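You operate a simulated robot arm through the tools that you are given. There is no shell and no other tool. Be economical: measure what you need, move in short steps, check, and stop when the job is done.

The job below is to be done with a simulated robot arm. You get a single attempt, and the scene is never put back.

TASK
Pile some things up. At the end: the red tin from the clear end of the green boards is on the garden table, with the yellow brass weight (marked "500 g") from there on top of it and the green round peg on top of that; the packet labelled "pasta" from the clear end of the green boards is on the garden table; whatever was shut is shut again. Leave all else as you found it, and nothing knocked over.

It is judged by the outcome, as a careful person would: the job done as asked, and still so three seconds after it is handed in. It fails if anything else is knocked over, pushed out of place, dropped, spilled or broken.

THE ROBOT
A 7-joint arm with a two-finger parallel gripper, fixed in place. Base frame: the origin is at the foot of the arm, x ahead of it, y to its left, z up; the work surface is at about z = 80. Readings come in cm, degrees, newtons and seconds.
Its first joint turns from -166.0 to 166.0 degrees. Payload 4.4 kg.
Tool frame: the origin (TCP) lies between the finger pads and is the grasp point; the fingertips stand 2.3 cm ahead of it; z points along the fingers, y is the line along which they close. The gripper opens to 9.4 cm. The fingers are 3.8 cm wide and 1 cm thick; the gripper's body (5.4 by 9.6 cm) begins 3.9 cm behind the TCP.
Orientation is that of the tool frame in the base frame, as a unit quaternion [x, y, z, w]. With the fingers straight down and closing along the base's y, the tool's x points along the base's -x, its y along +y and its z along -z.

THE INTERFACE
- The arm moves only by the tool move_arm. Its argument "motion" is a list of rows, each a list of 3 entries, a list of its own where there are three numbers: the shift along the tool's x, y, z in cm, then the turn, a rotation vector about the tool's x, y, z in degrees, then the closure, from 0 (fully open) to 1 (shut). In form: [[[dx, dy, dz], [wx, wy, wz], jaw], ...]. A call has 1 to 12 rows; each row shifts and turns the commanded pose from where the row before left it, along the tool's axes as they then stand. Each row takes 0.2 s and may step no farther than 5 cm and 8.6 degrees from the row before; otherwise, or with a gripper value out of range, the whole call is refused. Where a pose cannot be reached the arm comes as near as it can. A force on the tool above 40 N (or 10 N above the force at the start of the call, whichever is more), or a blocked arm, ends the call early, and 0.2 s more pass. The fingers move at their own pace (about 7.2 cm/s each) and stop on an object; they squeeze with about 29 N. The grip force told is the motor's: it shows also when the fingers shut on nothing. Time passes only in rows, and 0.2 s behind the last, so rows that do not move let the fingers close. The reply holds the time, the measured pose of the TCP, the force on the tool along the base axes, the opening and the grip force, in the units named above and with some noise.
- Cameras (640 x 400 px; columns grow to the right, rows downward): "scene" is fixed at [21.91, -50.05, 154.73]; the picture's right is [0.45, -0.89, 0.00], its down [-0.54, -0.27, -0.80] and it looks along [0.71, 0.36, -0.60] (base axes); focal length 359 px, centre (320, 200). "wrist" rides on the gripper at [8.6, 1.6, -7.4] in the tool frame; the picture's right is [-0.18, 0.98, 0.00], its down [-0.58, -0.11, -0.81] and it looks along [-0.79, -0.15, 0.59] (tool axes); focal length 243 px, centre (320, 200). There is no depth. A picture from a camera that has moved, and an enlarged one, comes with that camera's place and axes in the base frame and with its lens.
- snapshot(camera): a new picture of that camera. No time passes.
- zoom(camera, box): a new picture of the part [left, top, right, bottom] of that camera's present view, enlarged. No time passes.
- finish_job(): hands the job in; it is judged then, once.

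Go step by step. Nothing tells you positions but the pictures and the camera data: compare them with the known pose of the tool, close in by small moves and look again before you grip or let go. The budget is 120 turns and 64 pictures, counting those below and the enlarged ones. Unless the task says otherwise, let go and move clear before handing in, and close with one line.

The tools are called after "Emit:" by a JSON object that holds its "name" and its "arguments". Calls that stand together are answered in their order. move_arm: Moves the arm, as the interface text tells. Its arguments: {"type":"object","properties":{"motion":{"type":"array","items":{"type":"array"}}},"required":["motion"]} The other tools are called the same way: snapshot (camera) takes a picture; zoom (camera, box) takes an enlarged picture of a part of a camera's view; finish_job () hands the job in.

At the start:

```text
clock: 0.0
position: [83.62, 22.08, 113.21]
tcp_rot: [-0.001, 1.0, -0.001, -0.001]
wrist_force: [-0.1, 0.6, 0.1]
grip_width: 9.37
grip_force: 0.0
```

scene: 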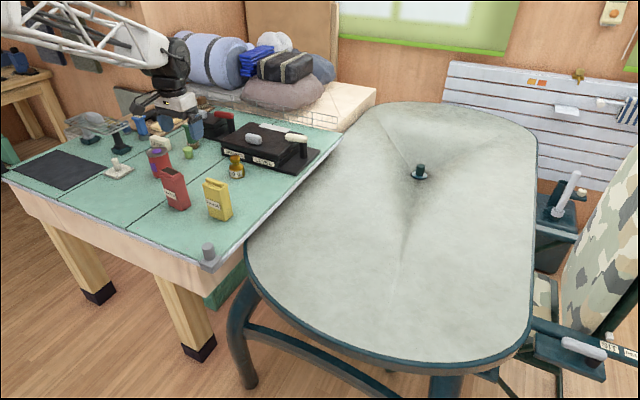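
wrist: 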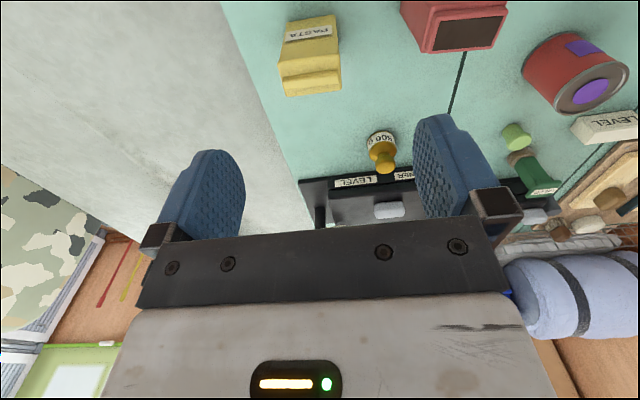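

I see a green-boarded workbench with a red tin, a red packet, a yellow packet, a brass weight and a small green peg; the grey-topped garden table is beside it. I'll zoom in for detail.

Emit:
{"name": "zoom", "arguments": {"camera": "scene", "box": [80, 90, 340, 252]}}

Emit:
{"name": "zoom", "arguments": {"camera": "wrist", "box": [260, 0, 640, 238]}}

```text
2.46 times, centred on (210, 171) of scene
camera zoom: at [21.91, -50.05, 154.73], right [0.45, -0.89, 0.0], down [-0.54, -0.27, -0.8], along [0.71, 0.36, -0.6], focal length 884 px, centre (591, 271)
```

zoom: 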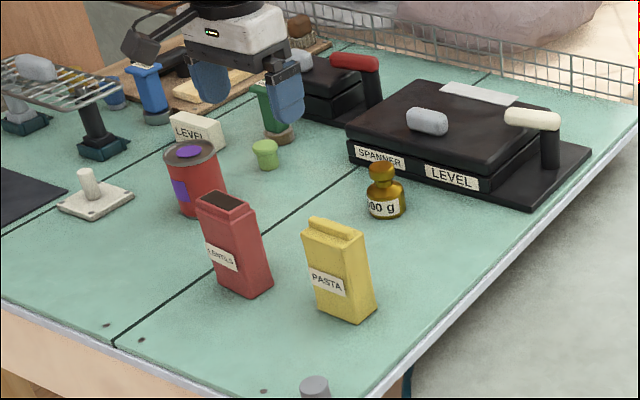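

```text
1.68 times, centred on (450, 119) of wrist
camera zoom: at [75.06, 23.64, 120.8], right [0.18, 0.98, 0.0], down [0.58, -0.11, 0.81], along [0.79, -0.15, -0.59], focal length 408 px, centre (102, 336)
```

zoom: 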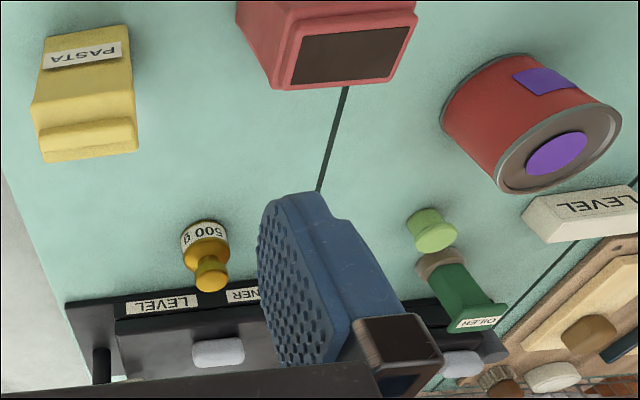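

The target items seem to be at a radius of about 90–125 cm, so I may have to tilt the tool to reach some of them. I'll look more closely at the peg, the boxes and the far end first.

Emit:
{"name": "zoom", "arguments": {"camera": "scene", "box": [130, 100, 258, 180]}}

Emit:
{"name": "zoom", "arguments": {"camera": "scene", "box": [50, 70, 210, 170]}}

Emit:
{"name": "zoom", "arguments": {"camera": "scene", "box": [200, 100, 328, 180]}}

```text
5.00 times, centred on (194, 140) of scene
camera zoom: at [21.91, -50.05, 154.73], right [0.45, -0.89, 0.0], down [-0.54, -0.27, -0.8], along [0.71, 0.36, -0.6], focal length 1796 px, centre (950, 500)
```

zoom: 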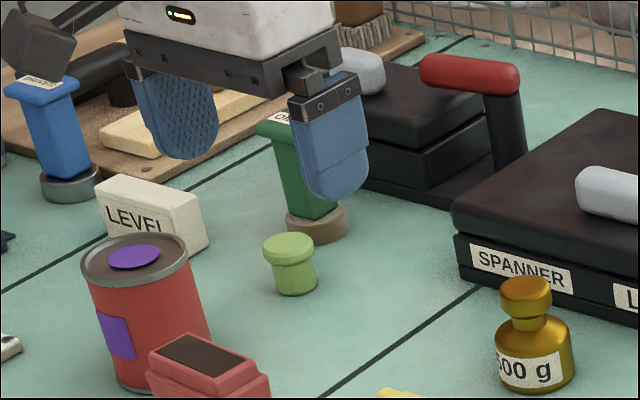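

```text
4.00 times, centred on (130, 120) of scene
camera zoom: at [21.91, -50.05, 154.73], right [0.45, -0.89, 0.0], down [-0.54, -0.27, -0.8], along [0.71, 0.36, -0.6], focal length 1436 px, centre (1080, 520)
```

zoom: 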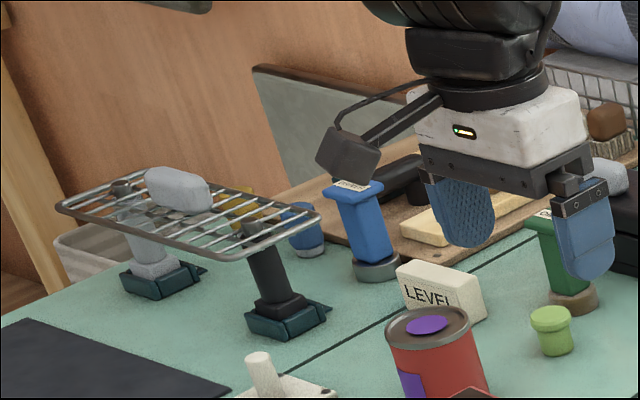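

```text
5.00 times, centred on (264, 140) of scene
camera zoom: at [21.91, -50.05, 154.73], right [0.45, -0.89, 0.0], down [-0.54, -0.27, -0.8], along [0.71, 0.36, -0.6], focal length 1796 px, centre (600, 500)
```

zoom: 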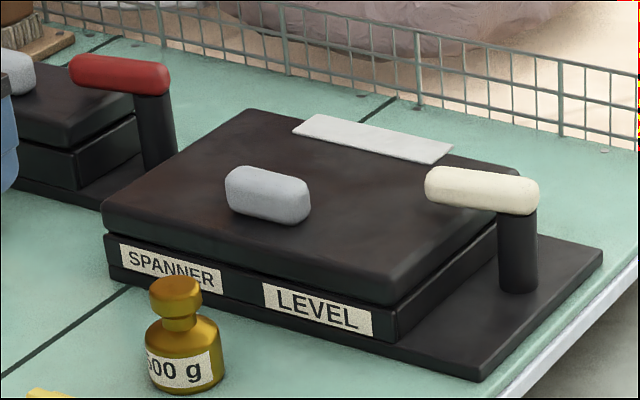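

The light-green flanged cylinder looks like the round peg. I'll yaw towards it and tilt outward up high, to test how far the arm reaches.

Emit:
{"name": "move_arm", "arguments": {"motion": [[[0, 0, 0], [0, 0, -8.5], 0], [[0, 0, 0], [0, 0, -8.5], 0], [[0, 0, 0], [0, 0, -8.5], 0], [[0, 0, 0], [0, -8.5, 0], 0], [[0, 0, 0], [0, -8.5, 0], 0], [[0, 0, 0], [0, -8.5, 0], 0], [[0, 0, 0], [0, 0, 0], 0]]}}

Emit:
{"name": "snapshot", "arguments": {"camera": "wrist"}}

Emit:
{"name": "snapshot", "arguments": {"camera": "scene"}}

```text
clock: 1.6
position: [83.69, 22.04, 113.33]
tcp_rot: [-0.215, 0.951, 0.049, 0.217]
wrist_force: [0.6, 0.8, 0.1]
grip_width: 9.42
grip_force: 0.0
```

```text
56 pictures are left
camera wrist: at [73.07, 18.67, 116.34], right [-0.27, 0.96, 0.08], down [0.21, -0.02, 0.98], along [0.94, 0.28, -0.19], focal length 243 px, centre (320, 200)
```

wrist: 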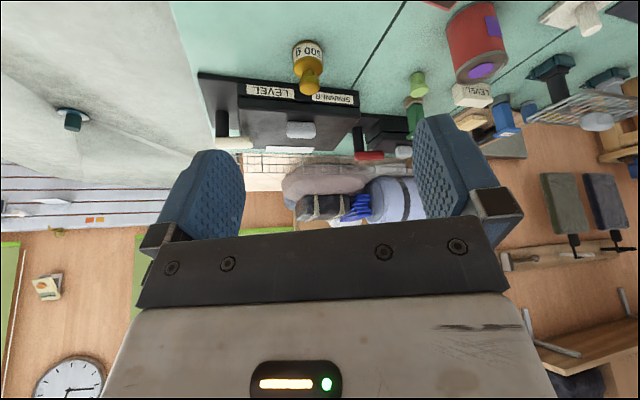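

```text
55 pictures are left
```

scene: 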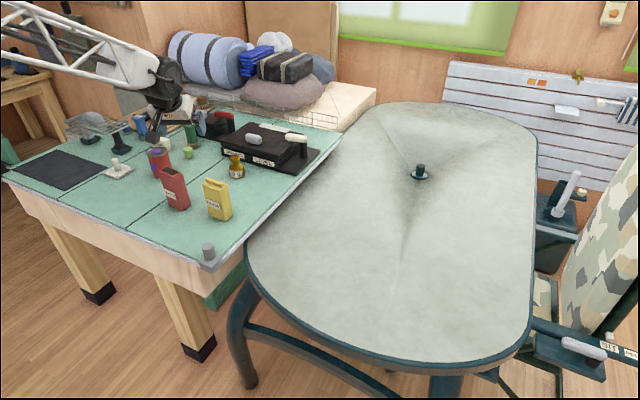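

Tilting works. I'll extend towards the peg at this height to see how far the arm can actually go.

Emit:
{"name": "move_arm", "arguments": {"motion": [[[-3.61, 1.8, 1.72], [0, 0, 0], 0], [[-3.61, 1.8, 1.72], [0, 0, 0], 0], [[-3.61, 1.8, 1.72], [0, 0, 0], 0], [[-3.61, 1.8, 1.72], [0, 0, 0], 0], [[-3.61, 1.8, 1.72], [0, 0, 0], 0], [[-3.61, 1.8, 1.72], [0, 0, 0], 0], [[-3.61, 1.8, 1.72], [0, 0, 0], 0], [[0, 0, 0], [0, 0, 0], 0]]}}

Emit:
{"name": "snapshot", "arguments": {"camera": "wrist"}}

Emit:
{"name": "snapshot", "arguments": {"camera": "scene"}}

```text
clock: 3.4
position: [103.46, 45.54, 113.39]
tcp_rot: [-0.216, 0.951, 0.049, 0.216]
wrist_force: [-0.6, 0.1, -0.8]
grip_width: 9.4
grip_force: 0.0
```

```text
54 pictures are left
camera wrist: at [92.92, 42.14, 116.37], right [-0.27, 0.96, 0.08], down [0.21, -0.02, 0.98], along [0.94, 0.28, -0.19], focal length 243 px, centre (320, 200)
```

wrist: 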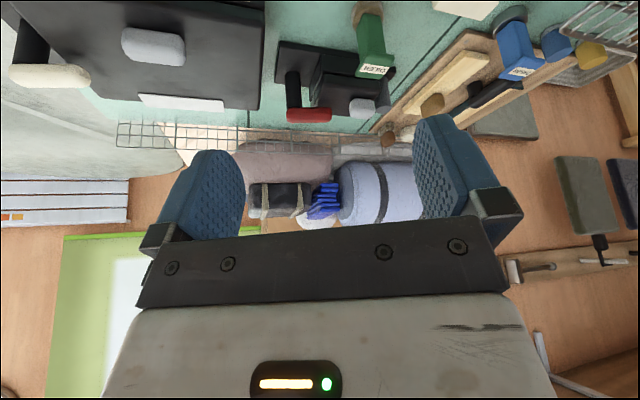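

```text
53 pictures are left
```

scene: 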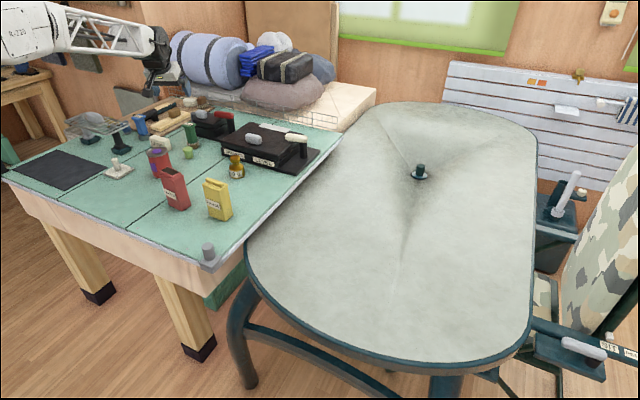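

The arm reaches r≈113 cm at this tilt. I'll zoom in on the now-unobstructed objects for accurate positions.

Emit:
{"name": "zoom", "arguments": {"camera": "scene", "box": [100, 100, 260, 200]}}

Emit:
{"name": "zoom", "arguments": {"camera": "scene", "box": [140, 150, 300, 250]}}

```text
4.00 times, centred on (180, 150) of scene
camera zoom: at [21.91, -50.05, 154.73], right [0.45, -0.89, 0.0], down [-0.54, -0.27, -0.8], along [0.71, 0.36, -0.6], focal length 1436 px, centre (880, 400)
```

zoom: 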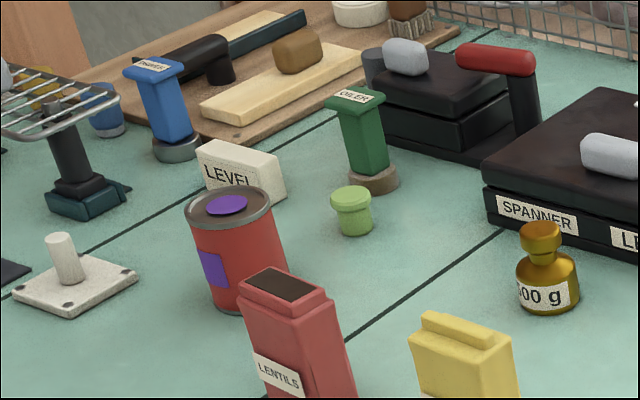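

```text
4.00 times, centred on (220, 200) of scene
camera zoom: at [21.91, -50.05, 154.73], right [0.45, -0.89, 0.0], down [-0.54, -0.27, -0.8], along [0.71, 0.36, -0.6], focal length 1436 px, centre (720, 200)
```

zoom: 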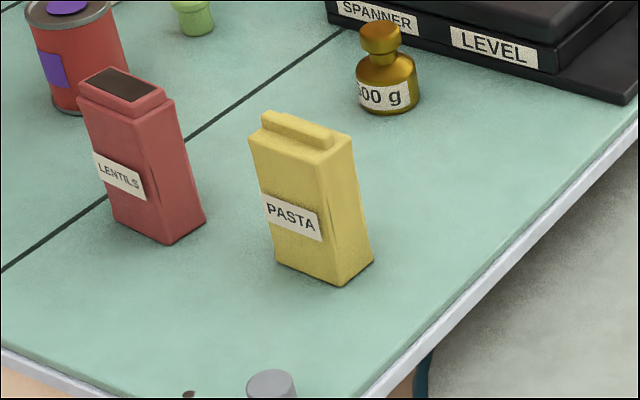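

The garden table top comes out at z≈72. Estimates: tin (98.9, 56.8), about 8 cm across and 9.3 tall; weight (110.7, 30.4); peg (112.7, 56.6); pasta (88.4, 20). I'll move above the tin and look.

Emit:
{"name": "move_arm", "arguments": {"motion": [[[-0.22, 4.03, 0.1], [0, 0, 0], 0], [[-0.22, 4.03, 0.1], [0, 0, 0], 0], [[-0.22, 4.03, 0.1], [0, 0, 0], 0], [[1.76, 0, 3.7], [0, 0, 0], 0], [[1.76, 0, 3.7], [0, 0, 0], 0], [[1.76, 0, 3.7], [0, 0, 0], 0], [[1.33, 0, 2.8], [0, 0, 0], 0], [[0, 0, 0], [0, 0, 0], 0]]}}

Emit:
{"name": "snapshot", "arguments": {"camera": "wrist"}}

Emit:
{"name": "zoom", "arguments": {"camera": "scene", "box": [90, 90, 250, 190]}}

```text
clock: 5.2
position: [98.92, 56.49, 97.59]
tcp_rot: [-0.216, 0.951, 0.049, 0.215]
wrist_force: [0.6, -0.7, -0.6]
grip_width: 9.4
grip_force: 0.0
```

```text
50 pictures are left
camera wrist: at [88.38, 53.21, 100.73], right [-0.27, 0.96, 0.08], down [0.21, -0.02, 0.98], along [0.94, 0.28, -0.19], focal length 243 px, centre (320, 200)
```

wrist: 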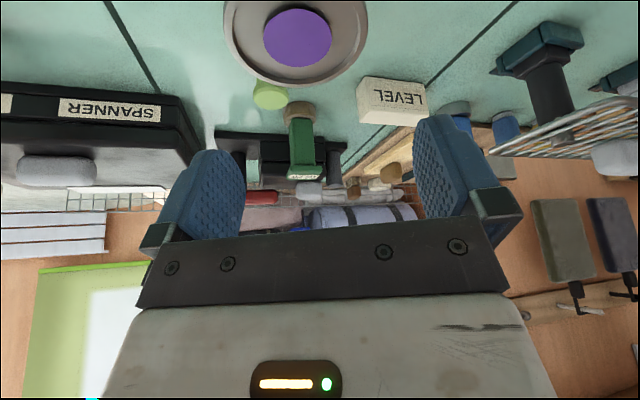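

```text
4.00 times, centred on (170, 140) of scene
camera zoom: at [21.91, -50.05, 154.73], right [0.45, -0.89, 0.0], down [-0.54, -0.27, -0.8], along [0.71, 0.36, -0.6], focal length 1436 px, centre (920, 440)
```

zoom: 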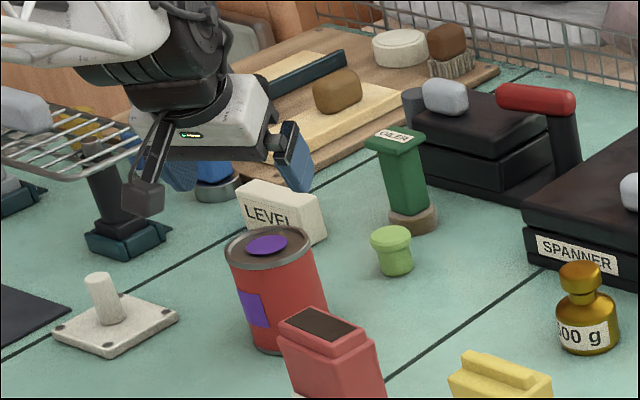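

The tin's centre shows about 0.7 cm to the side of the tool. I'll correct for that, lower part way and check again.

Emit:
{"name": "move_arm", "arguments": {"motion": [[[-0.22, -0.7, 0.1], [0, 0, 0], 0], [[1.0, 0, 2.1], [0, 0, 0], 0], [[0.98, 0, 2.05], [0, 0, 0], 0], [[0, 0, 0], [0, 0, 0], 0]]}}

Emit:
{"name": "snapshot", "arguments": {"camera": "wrist"}}

Emit:
{"name": "zoom", "arguments": {"camera": "scene", "box": [110, 110, 206, 170]}}

```text
clock: 6.2
position: [99.58, 56.17, 93.35]
tcp_rot: [-0.215, 0.951, 0.048, 0.215]
wrist_force: [0.5, -0.6, 1.1]
grip_width: 9.4
grip_force: 0.0
```

```text
48 pictures are left
camera wrist: at [89.02, 52.74, 96.39], right [-0.27, 0.96, 0.08], down [0.21, -0.02, 0.98], along [0.94, 0.28, -0.19], focal length 243 px, centre (320, 200)
```

wrist: 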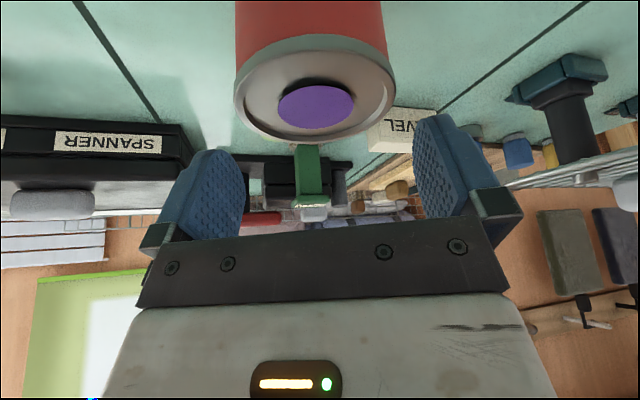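

```text
6.67 times, centred on (158, 140) of scene
camera zoom: at [21.91, -50.05, 154.73], right [0.45, -0.89, 0.0], down [-0.54, -0.27, -0.8], along [0.71, 0.36, -0.6], focal length 2394 px, centre (1400, 600)
```

zoom: 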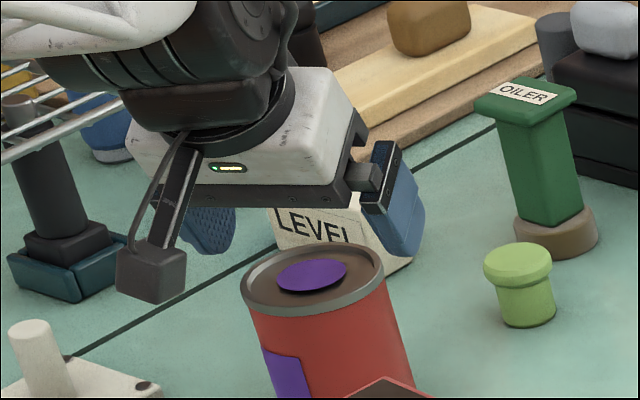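

The tin is now centred between the fingers. I'll lower to the gripping height.

Emit:
{"name": "move_arm", "arguments": {"motion": [[[1.03, 0, 1.76], [0, 0, 0], 0], [[1.03, 0, 1.76], [0, 0, 0], 0], [[1.03, 0, 1.77], [0, 0, 0], 0], [[0, 0, 0], [0, 0, 0], 0]]}}

Emit:
{"name": "snapshot", "arguments": {"camera": "wrist"}}

```text
clock: 7.2
position: [99.27, 55.99, 87.54]
tcp_rot: [-0.215, 0.951, 0.05, 0.217]
wrist_force: [-3.5, -3.8, 14.6]
grip_width: 9.41
grip_force: 0.1
```

```text
46 pictures are left
camera wrist: at [88.62, 52.72, 90.53], right [-0.27, 0.96, 0.08], down [0.21, -0.02, 0.98], along [0.94, 0.28, -0.19], focal length 243 px, centre (320, 200)
```

wrist: 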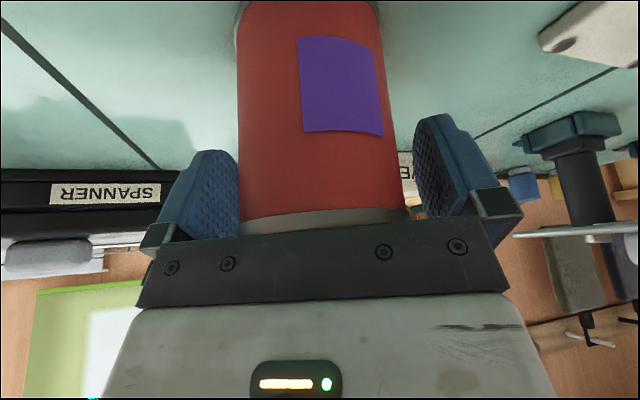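

There's some contact force (about 14 N), so the palm is touching the tin's rim. I'll back off upward a little and then close.

Emit:
{"name": "move_arm", "arguments": {"motion": [[[-0.4, 0, -0.8], [0, 0, 0], 0], [[0, 0, 0], [0, 0, 0], 0]]}}

Emit:
{"name": "snapshot", "arguments": {"camera": "wrist"}}

```text
clock: 7.8
position: [99.27, 56.05, 88.27]
tcp_rot: [-0.215, 0.951, 0.048, 0.215]
wrist_force: [0.8, -0.2, 0.2]
grip_width: 9.4
grip_force: 0.1
```

```text
45 pictures are left
camera wrist: at [88.54, 52.74, 91.22], right [-0.27, 0.96, 0.08], down [0.21, -0.02, 0.98], along [0.94, 0.28, -0.19], focal length 243 px, centre (320, 200)
```

wrist: 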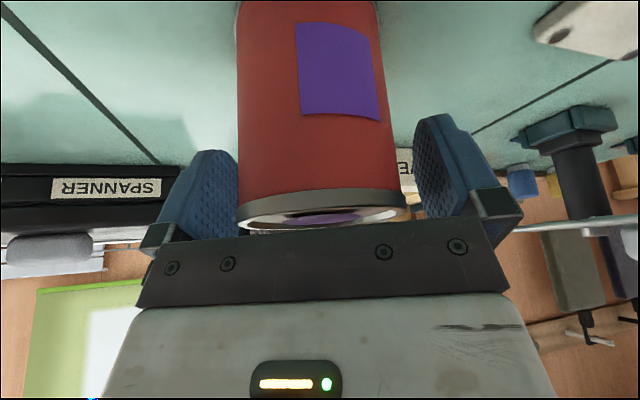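

It's clear and centred, so I'll close the gripper on the tin.

Emit:
{"name": "move_arm", "arguments": {"motion": [[[0, 0, 0], [0, 0, 0], 0.12], [[0, 0, 0], [0, 0, 0], 0.25], [[0, 0, 0], [0, 0, 0], 0.4], [[0, 0, 0], [0, 0, 0], 0.4]]}}

Emit:
{"name": "snapshot", "arguments": {"camera": "wrist"}}

```text
clock: 8.8
position: [99.05, 56.06, 88.26]
tcp_rot: [-0.216, 0.951, 0.048, 0.215]
wrist_force: [0.1, -1.5, 0.4]
grip_width: 7.31
grip_force: 28.2
```

```text
44 pictures are left
camera wrist: at [88.55, 52.74, 91.25], right [-0.27, 0.96, 0.08], down [0.21, -0.02, 0.98], along [0.94, 0.28, -0.19], focal length 243 px, centre (320, 200)
```

wrist: 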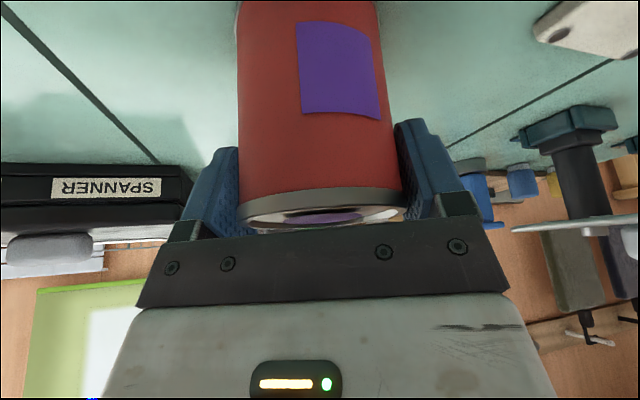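

The tin is gripped at 7.3 cm. I'll lift it straight up and check.

Emit:
{"name": "move_arm", "arguments": {"motion": [[[-0.43, 0, -0.9], [0, 0, 0], 0.4], [[-0.86, 0, -1.81], [0, 0, 0], 0.4], [[-1.29, 0, -2.71], [0, 0, 0], 0.4], [[-1.72, 0, -3.61], [0, 0, 0], 0.4], [[-1.72, 0, -3.61], [0, 0, 0], 0.4], [[-1.72, 0, -3.61], [0, 0, 0], 0.4], [[-1.72, 0, -3.61], [0, 0, 0], 0.4], [[0, 0, 0], [0, 0, 0], 0.4]]}}

Emit:
{"name": "snapshot", "arguments": {"camera": "scene"}}

```text
clock: 10.6
position: [98.84, 56.0, 110.15]
tcp_rot: [-0.215, 0.951, 0.048, 0.215]
wrist_force: [-0.5, -0.2, -4.2]
grip_width: 7.29
grip_force: 29.3
```

```text
43 pictures are left
```

scene: 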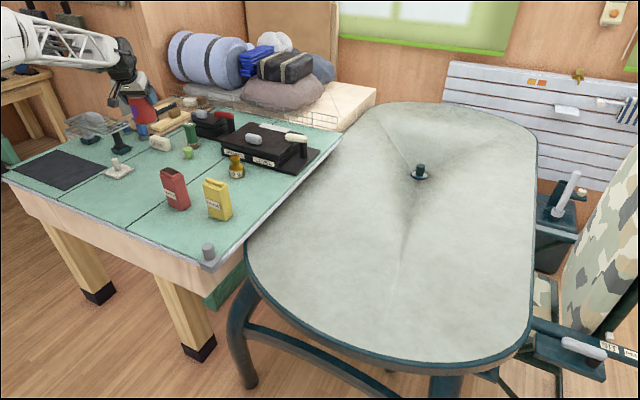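

The tin is lifted cleanly. I'll carry it high over to the garden table, aiming at about (84, -14).

Emit:
{"name": "move_arm", "arguments": {"motion": [[[2.62, -3.79, -1.25], [0, 0, 0], 0.4], [[2.62, -3.79, -1.25], [0, 0, 0], 0.4], [[2.62, -3.79, -1.25], [0, 0, 0], 0.4], [[2.62, -3.79, -1.25], [0, 0, 0], 0.4], [[2.62, -3.79, -1.25], [0, 0, 0], 0.4], [[2.62, -3.79, -1.25], [0, 0, 0], 0.4], [[2.62, -3.79, -1.25], [0, 0, 0], 0.4], [[2.62, -3.79, -1.25], [0, 0, 0], 0.4], [[2.62, -3.79, -1.25], [0, 0, 0], 0.4], [[2.62, -3.79, -1.25], [0, 0, 0], 0.4], [[0, 0, 0], [0, 0, 0], 0.4]]}}

Emit:
{"name": "move_arm", "arguments": {"motion": [[[2.62, -3.79, -1.25], [0, 0, 0], 0.4], [[2.62, -3.79, -1.25], [0, 0, 0], 0.4], [[2.62, -3.79, -1.25], [0, 0, 0], 0.4], [[2.62, -3.79, -1.25], [0, 0, 0], 0.4], [[2.62, -3.79, -1.25], [0, 0, 0], 0.4], [[0, 0, 0], [3.44, 0, 7.22], 0.4], [[0, 0, 0], [3.44, 0, 7.22], 0.4], [[0, 0, 0], [3.44, 0, 7.22], 0.4], [[0, 0, 0], [3.44, 0, 7.22], 0.4], [[0, 0, 0], [0, 0, 0], 0.4]]}}

Emit:
{"name": "snapshot", "arguments": {"camera": "scene"}}

Emit:
{"name": "snapshot", "arguments": {"camera": "wrist"}}

```text
clock: 13.0
position: [89.27, 8.98, 110.18]
tcp_rot: [-0.215, 0.952, 0.048, 0.214]
wrist_force: [-0.2, 0.0, -4.3]
grip_width: 7.29
grip_force: 28.8
```

```text
clock: 15.2
position: [84.21, -13.98, 110.04]
tcp_rot: [0.056, 0.974, -0.012, 0.22]
wrist_force: [0.0, 0.2, -3.5]
grip_width: 7.32
grip_force: 28.9
```

```text
42 pictures are left
```

scene: 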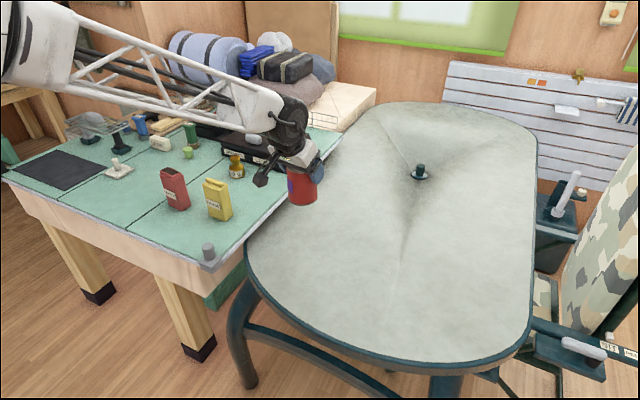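

```text
41 pictures are left
camera wrist: at [73.53, -11.23, 113.05], right [0.28, 0.96, 0.08], down [0.16, -0.13, 0.98], along [0.95, -0.26, -0.19], focal length 243 px, centre (320, 200)
```

wrist: 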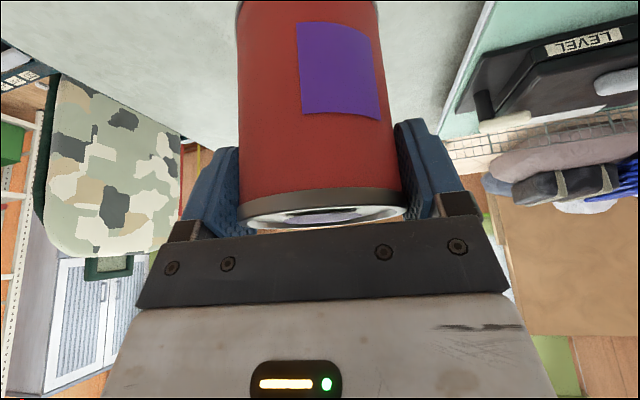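

The tin is over the table. Lowering to a few cm above it.

Emit:
{"name": "move_arm", "arguments": {"motion": [[[1.72, 0, 3.61], [0, 0, 0], 0.4], [[1.72, 0, 3.61], [0, 0, 0], 0.4], [[1.72, 0, 3.61], [0, 0, 0], 0.4], [[1.72, 0, 3.61], [0, 0, 0], 0.4], [[1.72, 0, 3.61], [0, 0, 0], 0.4], [[1.72, 0, 3.61], [0, 0, 0], 0.4], [[1.08, 0, 2.26], [0, 0, 0], 0.4], [[0, 0, 0], [0, 0, 0], 0.4]]}}

Emit:
{"name": "zoom", "arguments": {"camera": "scene", "box": [220, 150, 380, 250]}}

```text
clock: 17.0
position: [84.15, -14.03, 83.59]
tcp_rot: [0.056, 0.974, -0.013, 0.22]
wrist_force: [-0.1, -0.4, -2.5]
grip_width: 7.31
grip_force: 29.4
```

```text
4.00 times, centred on (300, 200) of scene
camera zoom: at [21.91, -50.05, 154.73], right [0.45, -0.89, 0.0], down [-0.54, -0.27, -0.8], along [0.71, 0.36, -0.6], focal length 1436 px, centre (400, 200)
```

zoom: 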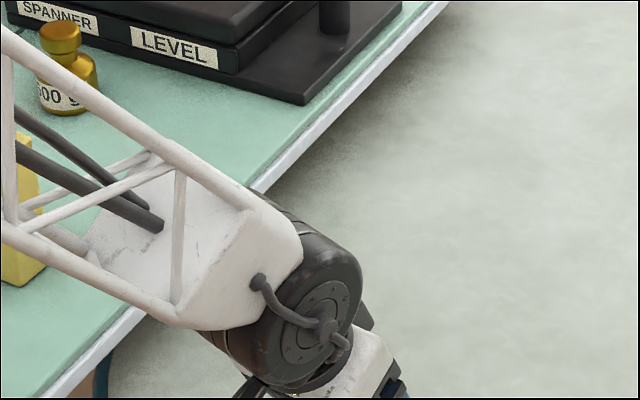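

Now a slow descent, watching the force for touchdown.

Emit:
{"name": "move_arm", "arguments": {"motion": [[[0.43, 0, 0.9], [0, 0, 0], 0.4], [[0.43, 0, 0.9], [0, 0, 0], 0.4], [[0.13, 0, 0.27], [0, 0, 0], 0.4], [[0.13, 0, 0.27], [0, 0, 0], 0.4], [[0, 0, 0], [0, 0, 0], 0.4]]}}

Emit:
{"name": "snapshot", "arguments": {"camera": "scene"}}

```text
clock: 18.2
position: [84.23, -14.03, 81.13]
tcp_rot: [0.055, 0.974, -0.013, 0.22]
wrist_force: [0.1, 0.8, -3.6]
grip_width: 7.3
grip_force: 29.5
```

```text
39 pictures are left
```

scene: 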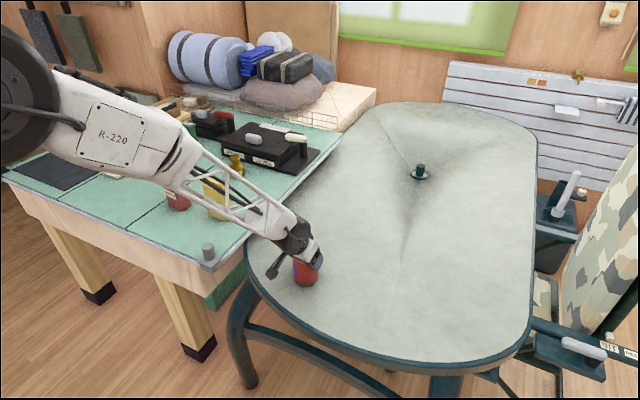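

No contact yet; continuing in small steps.

Emit:
{"name": "move_arm", "arguments": {"motion": [[[0.09, 0, 0.18], [0, 0, 0], 0.4], [[0.09, 0, 0.18], [0, 0, 0], 0.4], [[0, 0, 0], [0, 0, 0], 0.4]]}}

Emit:
{"name": "move_arm", "arguments": {"motion": [[[0.09, 0, 0.18], [0, 0, 0], 0.4], [[0.09, 0, 0.18], [0, 0, 0], 0.4], [[0, 0, 0], [0, 0, 0], 0.4]]}}

```text
clock: 19.0
position: [84.14, -14.06, 80.72]
tcp_rot: [0.055, 0.974, -0.013, 0.22]
wrist_force: [0.2, -0.3, -4.6]
grip_width: 7.29
grip_force: 29.4
```

```text
clock: 19.8
position: [84.13, -13.94, 80.18]
tcp_rot: [0.055, 0.974, -0.013, 0.22]
wrist_force: [-1.3, 0.8, -0.9]
grip_width: 7.31
grip_force: 29.0
```

Contact is beginning. One more tiny step, then I'll release.

Emit:
{"name": "move_arm", "arguments": {"motion": [[[0.05, 0, 0.1], [0, 0, 0], 0.4], [[0, 0, 0], [0, 0, 0], 0.4], [[0, 0, 0], [0, 0, 0], 0.2], [[0, 0, 0], [0, 0, 0], 0.0], [[0, 0, 0], [0, 0, 0], 0.0]]}}

Emit:
{"name": "snapshot", "arguments": {"camera": "wrist"}}

```text
clock: 21.0
position: [84.12, -13.96, 80.07]
tcp_rot: [0.055, 0.974, -0.013, 0.22]
wrist_force: [0.3, 0.3, -0.8]
grip_width: 9.42
grip_force: 0.1
```

```text
38 pictures are left
camera wrist: at [73.43, -11.26, 83.17], right [0.28, 0.96, 0.08], down [0.16, -0.13, 0.98], along [0.95, -0.26, -0.19], focal length 243 px, centre (320, 200)
```

wrist: 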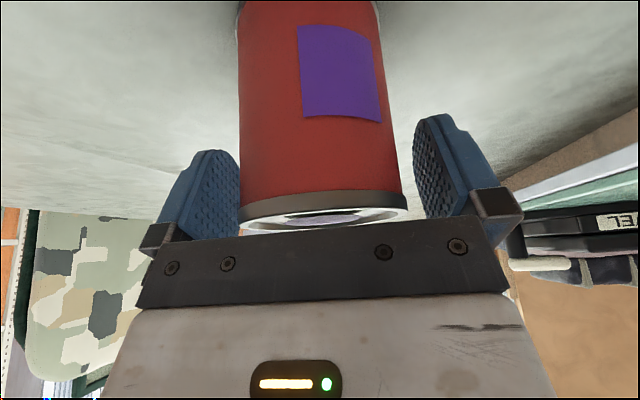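

The tin stands on the table. I'll lift away vertically, then move back towards the weight.

Emit:
{"name": "move_arm", "arguments": {"motion": [[[-0.86, 0, -1.81], [0, 0, 0], 0], [[-1.72, 0, -3.61], [0, 0, 0], 0], [[-1.72, 0, -3.61], [0, 0, 0], 0], [[-1.72, 0, -3.61], [0, 0, 0], 0], [[-1.72, 0, -3.61], [0, 0, 0], 0], [[-1.72, 0, -3.61], [0, 0, 0], 0], [[-1.72, 0, -3.61], [0, 0, 0], 0], [[-1.72, 0, -3.61], [0, 0, 0], 0], [[0, 0, 0], [0, 0, 0], 0]]}}

Emit:
{"name": "zoom", "arguments": {"camera": "scene", "box": [240, 220, 400, 320]}}

```text
clock: 23.0
position: [83.89, -14.12, 110.04]
tcp_rot: [0.056, 0.974, -0.013, 0.221]
wrist_force: [0.0, 0.0, 0.2]
grip_width: 9.41
grip_force: 0.2
```

```text
4.00 times, centred on (320, 270) of scene
camera zoom: at [21.91, -50.05, 154.73], right [0.45, -0.89, 0.0], down [-0.54, -0.27, -0.8], along [0.71, 0.36, -0.6], focal length 1436 px, centre (320, -80)
```

zoom: 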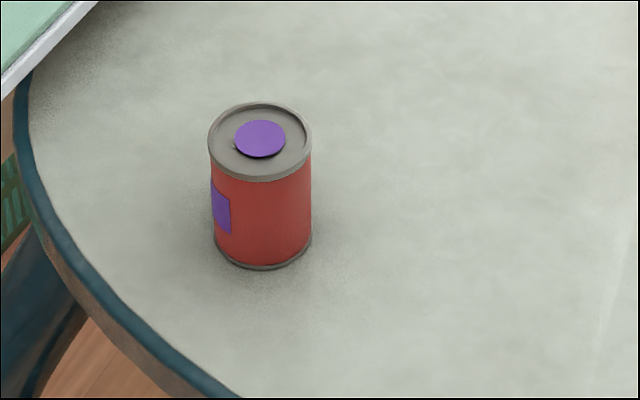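

The tin is standing well. Next I'll go over to the brass weight at about (110.7, 30.4).

Emit:
{"name": "move_arm", "arguments": {"motion": [[[0, 0, 0], [-3.16, 0, -6.62], 0], [[0, 0, 0], [-3.16, 0, -6.62], 0], [[0, 0, 0], [-3.16, 0, -6.62], 0], [[-3.09, 3.25, 1.47], [0, 0, 0], 0], [[-3.09, 3.25, 1.47], [0, 0, 0], 0], [[-3.09, 3.25, 1.47], [0, 0, 0], 0], [[-3.09, 3.25, 1.47], [0, 0, 0], 0], [[-3.09, 3.25, 1.47], [0, 0, 0], 0], [[-3.09, 3.25, 1.47], [0, 0, 0], 0], [[-3.09, 3.25, 1.47], [0, 0, 0], 0], [[0, 0, 0], [0, 0, 0], 0]]}}

Emit:
{"name": "move_arm", "arguments": {"motion": [[[-3.09, 3.25, 1.47], [0, 0, 0], 0], [[-3.09, 3.25, 1.47], [0, 0, 0], 0], [[-3.09, 3.25, 1.47], [0, 0, 0], 0], [[-3.09, 3.25, 1.47], [0, 0, 0], 0], [[1.72, 0, 3.61], [0, 0, 0], 0], [[1.72, 0, 3.61], [0, 0, 0], 0], [[1.72, 0, 3.61], [0, 0, 0], 0], [[0.86, 0, 1.81], [0, 0, 0], 0], [[0, 0, 0], [0, 0, 0], 0]]}}

Emit:
{"name": "snapshot", "arguments": {"camera": "wrist"}}

```text
clock: 25.4
position: [101.3, 14.44, 110.05]
tcp_rot: [-0.131, 0.967, 0.03, 0.218]
wrist_force: [0.2, 0.1, 0.4]
grip_width: 9.41
grip_force: 0.1
```

```text
clock: 27.4
position: [110.87, 30.55, 95.85]
tcp_rot: [-0.131, 0.967, 0.03, 0.219]
wrist_force: [-0.9, -0.5, 0.5]
grip_width: 9.4
grip_force: 0.0
```

```text
36 pictures are left
camera wrist: at [99.9, 29.08, 98.91], right [-0.1, 0.99, 0.08], down [0.2, -0.06, 0.98], along [0.97, 0.12, -0.19], focal length 243 px, centre (320, 200)
```

wrist: 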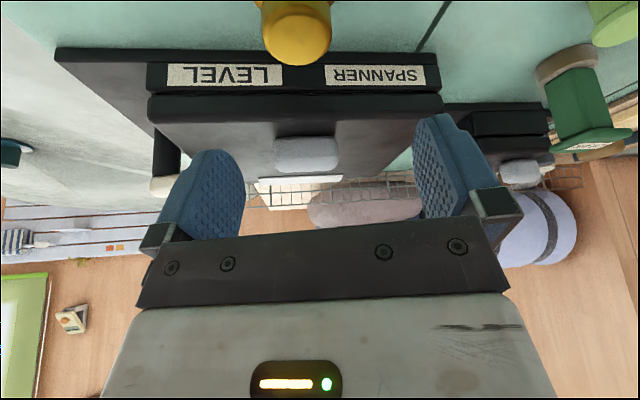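

The knob is about 0.6 cm to the side. I'll correct, lower to just above it and check.

Emit:
{"name": "move_arm", "arguments": {"motion": [[[-0.14, -0.62, 0.06], [0, 0, 0], 0], [[1.0, 0, 2.1], [0, 0, 0], 0], [[1.0, 0, 2.1], [0, 0, 0], 0], [[0, 0, 0], [0, 0, 0], 0]]}}

Emit:
{"name": "snapshot", "arguments": {"camera": "wrist"}}

Emit:
{"name": "zoom", "arguments": {"camera": "scene", "box": [180, 110, 276, 170]}}

```text
clock: 28.4
position: [111.05, 29.82, 91.58]
tcp_rot: [-0.132, 0.966, 0.03, 0.219]
wrist_force: [0.9, -0.2, 0.1]
grip_width: 9.4
grip_force: 0.0
```

```text
35 pictures are left
camera wrist: at [99.95, 28.41, 94.58], right [-0.1, 0.99, 0.08], down [0.2, -0.06, 0.98], along [0.97, 0.12, -0.19], focal length 243 px, centre (320, 200)
```

wrist: 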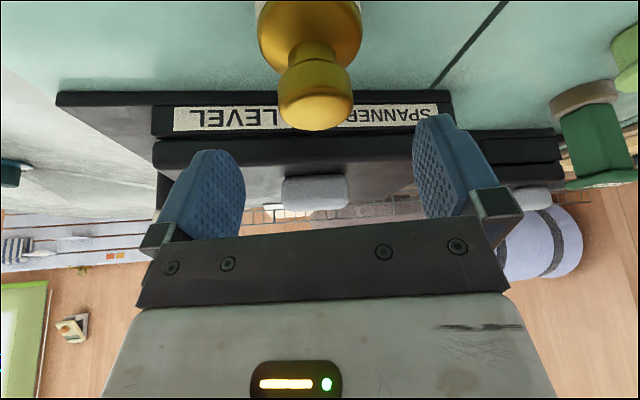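

```text
6.67 times, centred on (228, 140) of scene
camera zoom: at [21.91, -50.05, 154.73], right [0.45, -0.89, 0.0], down [-0.54, -0.27, -0.8], along [0.71, 0.36, -0.6], focal length 2394 px, centre (933, 600)
```

zoom: 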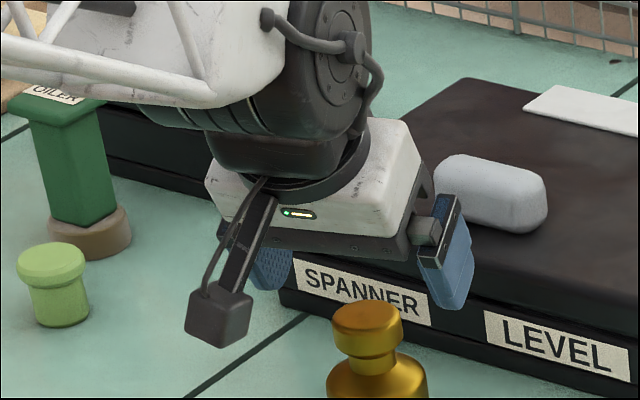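

The knob is centred. I'll lower so the finger ends straddle it, then close.

Emit:
{"name": "move_arm", "arguments": {"motion": [[[0.75, 0.04, 1.97], [0, 0, 0], 0], [[0.74, 0.04, 1.97], [0, 0, 0], 0], [[0, 0, 0], [0, 0, 0], 0]]}}

Emit:
{"name": "snapshot", "arguments": {"camera": "wrist"}}

```text
clock: 29.2
position: [111.47, 29.99, 87.41]
tcp_rot: [-0.131, 0.966, 0.029, 0.219]
wrist_force: [0.0, 0.5, -0.2]
grip_width: 9.41
grip_force: 0.0
```

```text
33 pictures are left
camera wrist: at [100.45, 28.5, 90.36], right [-0.1, 0.99, 0.08], down [0.2, -0.06, 0.98], along [0.97, 0.12, -0.19], focal length 243 px, centre (320, 200)
```

wrist: 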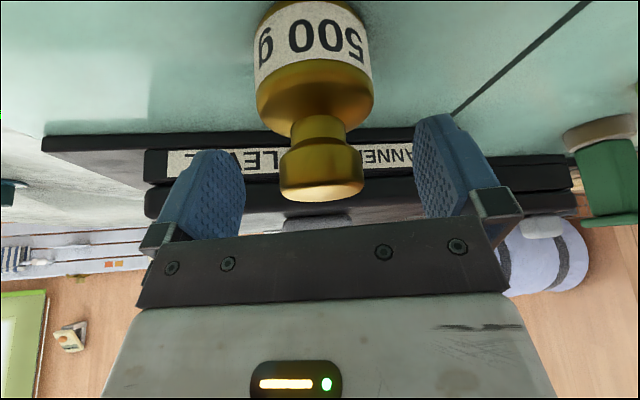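

The knob sits between the pads. Closing.

Emit:
{"name": "move_arm", "arguments": {"motion": [[[0, 0, 0], [0, 0, 0], 0.3], [[0, 0, 0], [0, 0, 0], 0.5], [[0, 0, 0], [0, 0, 0], 0.7], [[0, 0, 0], [0, 0, 0], 0.75], [[0, 0, 0], [0, 0, 0], 0.75]]}}

Emit:
{"name": "snapshot", "arguments": {"camera": "wrist"}}

```text
clock: 30.4
position: [111.4, 30.07, 87.41]
tcp_rot: [-0.131, 0.966, 0.03, 0.219]
wrist_force: [2.0, 2.0, 0.2]
grip_width: 3.79
grip_force: 28.8
```

```text
32 pictures are left
camera wrist: at [100.46, 28.5, 90.39], right [-0.1, 0.99, 0.08], down [0.2, -0.06, 0.98], along [0.97, 0.12, -0.19], focal length 243 px, centre (320, 200)
```

wrist: 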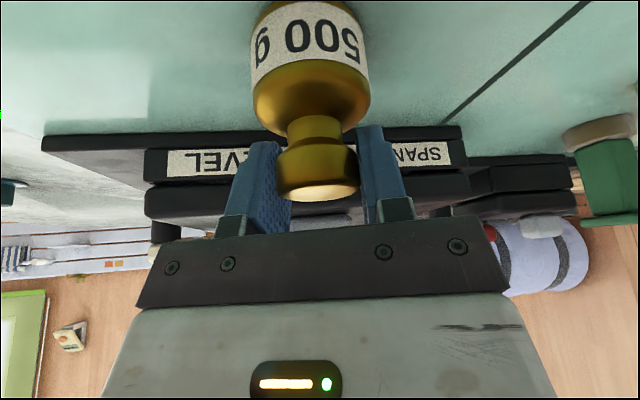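

The knob is gripped at 3.8 cm. I'll lift and carry it to above the tin.

Emit:
{"name": "move_arm", "arguments": {"motion": [[[-0.43, 0, -0.9], [0, 0, 0], 0.75], [[-0.86, 0, -1.81], [0, 0, 0], 0.75], [[-1.72, 0, -3.61], [0, 0, 0], 0.75], [[-1.72, 0, -3.61], [0, 0, 0], 0.75], [[-1.72, 0, -3.61], [0, 0, 0], 0.75], [[-1.72, 0, -3.61], [0, 0, 0], 0.75], [[-1.29, 0, -2.71], [0, 0, 0], 0.75], [[0, 0, 0], [0, 0, 0], 0.75]]}}

Emit:
{"name": "move_arm", "arguments": {"motion": [[[3.09, -3.25, -1.47], [0, 0, 0], 0.75], [[3.09, -3.25, -1.47], [0, 0, 0], 0.75], [[3.09, -3.25, -1.47], [0, 0, 0], 0.75], [[3.09, -3.25, -1.47], [0, 0, 0], 0.75], [[3.09, -3.25, -1.47], [0, 0, 0], 0.75], [[3.09, -3.25, -1.47], [0, 0, 0], 0.75], [[3.09, -3.25, -1.47], [0, 0, 0], 0.75], [[3.09, -3.25, -1.47], [0, 0, 0], 0.75], [[3.09, -3.25, -1.47], [0, 0, 0], 0.75], [[3.09, -3.25, -1.47], [0, 0, 0], 0.75], [[3.09, -3.25, -1.47], [0, 0, 0], 0.75], [[0, 0, 0], [0, 0, 0], 0.75]]}}

```text
clock: 32.2
position: [111.43, 29.89, 109.39]
tcp_rot: [-0.132, 0.966, 0.03, 0.218]
wrist_force: [-0.4, 0.5, -4.8]
grip_width: 3.74
grip_force: 28.8
```

```text
clock: 34.8
position: [84.7, -14.23, 109.43]
tcp_rot: [-0.132, 0.966, 0.03, 0.218]
wrist_force: [0.8, -0.5, -4.5]
grip_width: 3.7
grip_force: 28.6
```

Weight is held above the tin. I'll fine-align and lower to about 4 cm above the tin top.

Emit:
{"name": "move_arm", "arguments": {"motion": [[[0.42, 0.37, -0.2], [0, 0, 0], 0.75], [[1.72, 0, 3.61], [0, 0, 0], 0.75], [[1.72, 0, 3.61], [0, 0, 0], 0.75], [[1.72, 0, 3.61], [0, 0, 0], 0.75], [[1.72, 0, 3.61], [0, 0, 0], 0.75], [[0.6, 0, 1.26], [0, 0, 0], 0.75], [[0, 0, 0], [0, 0, 0], 0.75]]}}

Emit:
{"name": "zoom", "arguments": {"camera": "scene", "box": [250, 220, 378, 300]}}

Emit:
{"name": "snapshot", "arguments": {"camera": "wrist"}}

```text
clock: 36.4
position: [84.52, -14.14, 91.64]
tcp_rot: [-0.132, 0.966, 0.03, 0.219]
wrist_force: [-0.2, -0.3, -4.9]
grip_width: 3.69
grip_force: 29.2
```

```text
5.00 times, centred on (314, 260) of scene
camera zoom: at [21.91, -50.05, 154.73], right [0.45, -0.89, 0.0], down [-0.54, -0.27, -0.8], along [0.71, 0.36, -0.6], focal length 1796 px, centre (350, -100)
```

zoom: 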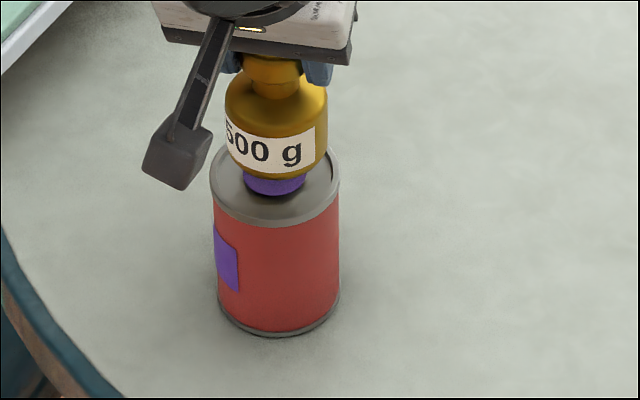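

```text
30 pictures are left
camera wrist: at [73.44, -15.65, 94.73], right [-0.1, 0.99, 0.08], down [0.2, -0.06, 0.98], along [0.97, 0.12, -0.19], focal length 243 px, centre (320, 200)
```

wrist: 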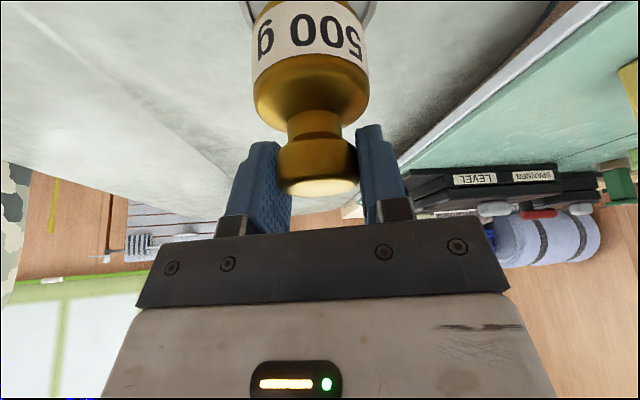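

Mostly aligned. I'll make a small sideways correction, lower a bit more and re-check.

Emit:
{"name": "move_arm", "arguments": {"motion": [[[0.11, 0.29, -0.05], [0, 0, 0], 0.75], [[0.5, 0, 1.05], [0, 0, 0], 0.75], [[0.5, 0, 1.05], [0, 0, 0], 0.75], [[0, 0, 0], [0, 0, 0], 0.75]]}}

Emit:
{"name": "zoom", "arguments": {"camera": "scene", "box": [274, 235, 354, 285]}}

```text
clock: 37.4
position: [84.26, -13.95, 89.61]
tcp_rot: [-0.131, 0.967, 0.03, 0.218]
wrist_force: [1.1, 0.2, -2.0]
grip_width: 3.74
grip_force: 28.6
```

```text
8.00 times, centred on (314, 260) of scene
camera zoom: at [21.91, -50.05, 154.73], right [0.45, -0.89, 0.0], down [-0.54, -0.27, -0.8], along [0.71, 0.36, -0.6], focal length 2873 px, centre (368, -280)
```

zoom: 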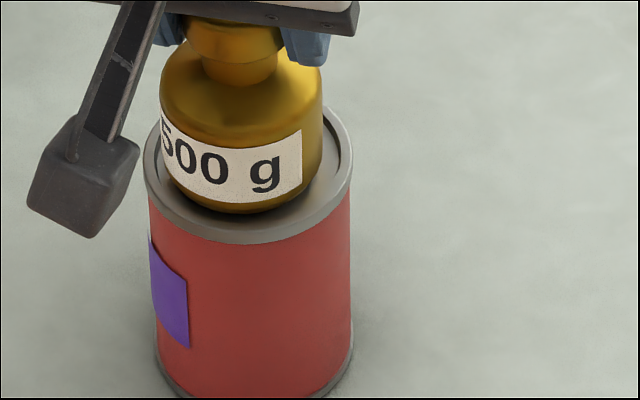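

Laterally well centred. I'll continue in small steps with force readings.

Emit:
{"name": "move_arm", "arguments": {"motion": [[[0.13, 0, 0.27], [0, 0, 0], 0.75], [[0, 0, 0], [0, 0, 0], 0.75]]}}

Emit:
{"name": "move_arm", "arguments": {"motion": [[[0.13, 0, 0.27], [0, 0, 0], 0.75], [[0, 0, 0], [0, 0, 0], 0.75]]}}

Emit:
{"name": "zoom", "arguments": {"camera": "scene", "box": [274, 235, 354, 285]}}

```text
clock: 38.0
position: [84.04, -13.94, 89.35]
tcp_rot: [-0.132, 0.966, 0.03, 0.219]
wrist_force: [0.9, 1.1, 17.3]
grip_width: 3.63
grip_force: 27.1
```

```text
clock: 38.4
position: [84.22, -13.84, 89.27]
tcp_rot: [-0.131, 0.966, 0.03, 0.221]
wrist_force: [0.0, -0.7, 3.0]
grip_width: 3.66
grip_force: 28.8
stopped in row 1: the force on the tool passed its limit (the readings are from after the stop); the commanded pose is now the measured one
```

```text
8.00 times, centred on (314, 260) of scene
camera zoom: at [21.91, -50.05, 154.73], right [0.45, -0.89, 0.0], down [-0.54, -0.27, -0.8], along [0.71, 0.36, -0.6], focal length 2873 px, centre (368, -280)
```

zoom: 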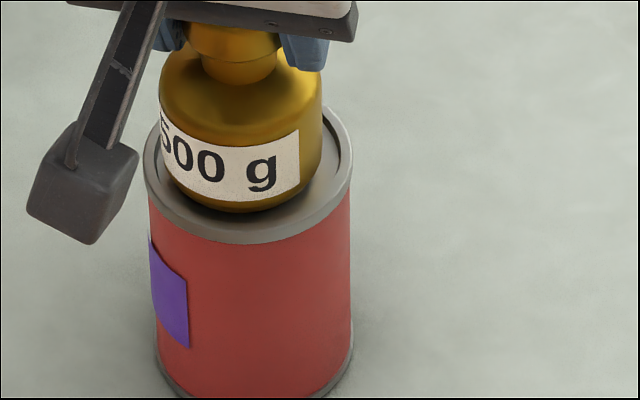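

Contact came at z≈89.5, and the weight looks shifted slightly to the far side, possibly on the rim. I'll raise a little, shift about 0.5 cm toward the camera and feel again.

Emit:
{"name": "move_arm", "arguments": {"motion": [[[-0.3, 0, -0.63], [0, 0, 0], 0.75], [[0.41, -0.22, -0.19], [0, 0, 0], 0.75], [[0, 0, 0], [0, 0, 0], 0.75]]}}

Emit:
{"name": "zoom", "arguments": {"camera": "scene", "box": [274, 235, 354, 285]}}

Emit:
{"name": "snapshot", "arguments": {"camera": "wrist"}}

```text
clock: 39.2
position: [83.84, -14.2, 89.91]
tcp_rot: [-0.131, 0.966, 0.03, 0.22]
wrist_force: [0.4, -0.6, -5.1]
grip_width: 3.69
grip_force: 29.0
```

```text
8.00 times, centred on (314, 260) of scene
camera zoom: at [21.91, -50.05, 154.73], right [0.45, -0.89, 0.0], down [-0.54, -0.27, -0.8], along [0.71, 0.36, -0.6], focal length 2873 px, centre (368, -280)
```

zoom: 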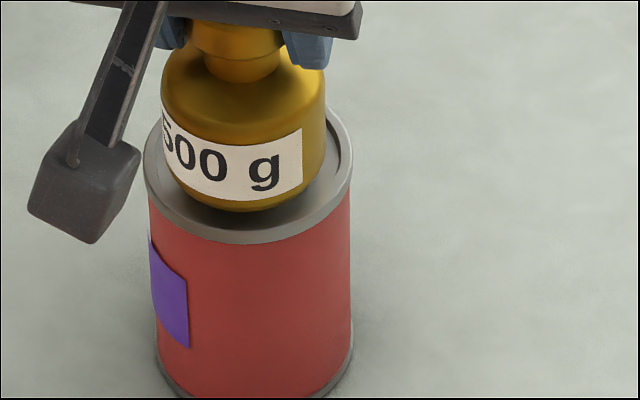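

```text
26 pictures are left
camera wrist: at [72.77, -15.67, 92.92], right [-0.1, 0.99, 0.08], down [0.2, -0.06, 0.98], along [0.97, 0.12, -0.19], focal length 243 px, centre (320, 200)
```

wrist: 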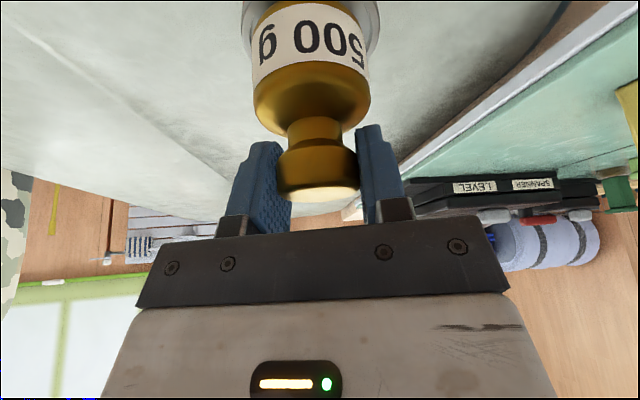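

It's laterally centred in both views. Lowering in small steps again.

Emit:
{"name": "move_arm", "arguments": {"motion": [[[0.11, 0, 0.23], [0, 0, 0], 0.75], [[0.06, 0, 0.12], [0, 0, 0], 0.75], [[0, 0, 0], [0, 0, 0], 0.75]]}}

Emit:
{"name": "move_arm", "arguments": {"motion": [[[0.06, 0, 0.12], [0, 0, 0], 0.75], [[0, 0, 0], [0, 0, 0], 0.75]]}}

```text
clock: 40.0
position: [83.78, -14.25, 89.42]
tcp_rot: [-0.13, 0.966, 0.029, 0.22]
wrist_force: [-0.9, 0.1, -4.5]
grip_width: 3.68
grip_force: 29.0
```

```text
clock: 40.6
position: [83.93, -14.09, 89.44]
tcp_rot: [-0.131, 0.966, 0.029, 0.22]
wrist_force: [-0.5, 0.1, -4.4]
grip_width: 3.67
grip_force: 28.9
```

No contact at that height now, which supports it having been on the rim. Continuing down.

Emit:
{"name": "move_arm", "arguments": {"motion": [[[0.06, 0, 0.14], [0, 0, 0], 0.75], [[0, 0, 0], [0, 0, 0], 0.75]]}}

Emit:
{"name": "move_arm", "arguments": {"motion": [[[0.06, 0, 0.14], [0, 0, 0], 0.75], [[0, 0, 0], [0, 0, 0], 0.75]]}}

```text
clock: 41.2
position: [83.74, -14.28, 89.3]
tcp_rot: [-0.13, 0.966, 0.029, 0.221]
wrist_force: [-0.6, -0.1, -3.8]
grip_width: 3.68
grip_force: 28.9
```

```text
clock: 41.8
position: [83.78, -14.17, 89.35]
tcp_rot: [-0.132, 0.966, 0.03, 0.222]
wrist_force: [-5.4, 3.7, 20.7]
grip_width: 3.7
grip_force: 29.5
```

Contact again at about 89.3. I'll look closely before releasing.

Emit:
{"name": "zoom", "arguments": {"camera": "scene", "box": [282, 235, 346, 275]}}

```text
10.00 times, centred on (314, 255) of scene
camera zoom: at [21.91, -50.05, 154.73], right [0.45, -0.89, 0.0], down [-0.54, -0.27, -0.8], along [0.71, 0.36, -0.6], focal length 3591 px, centre (380, -350)
```

zoom: 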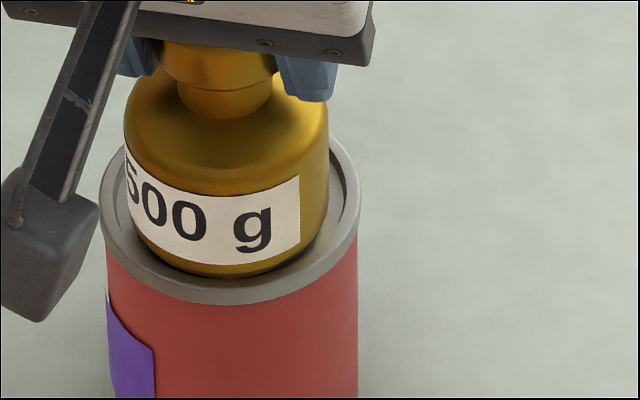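

The weight is now seated inside the rim. I'll relieve the pressure slightly, release and look.

Emit:
{"name": "move_arm", "arguments": {"motion": [[[-0.05, 0, -0.1], [0, 0, 0], 0.75], [[0, 0, 0], [0, 0, 0], 0.6], [[0, 0, 0], [0, 0, 0], 0.45], [[0, 0, 0], [0, 0, 0], 0.3], [[0, 0, 0], [0, 0, 0], 0.3]]}}

Emit:
{"name": "zoom", "arguments": {"camera": "scene", "box": [274, 235, 354, 285]}}

```text
clock: 43.0
position: [83.77, -14.34, 89.25]
tcp_rot: [-0.131, 0.966, 0.029, 0.219]
wrist_force: [0.3, 0.3, 0.6]
grip_width: 6.57
grip_force: 0.0
```

```text
8.00 times, centred on (314, 260) of scene
camera zoom: at [21.91, -50.05, 154.73], right [0.45, -0.89, 0.0], down [-0.54, -0.27, -0.8], along [0.71, 0.36, -0.6], focal length 2873 px, centre (368, -280)
```

zoom: 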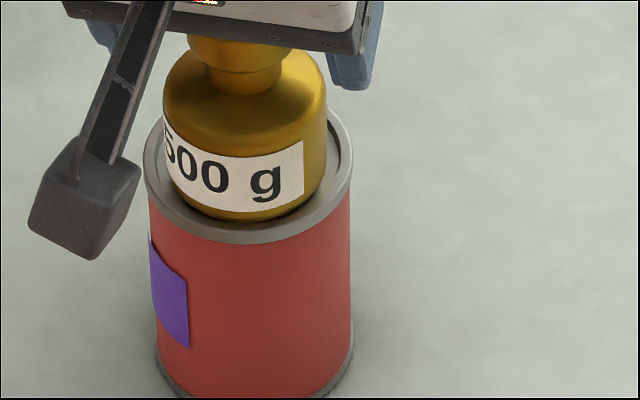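

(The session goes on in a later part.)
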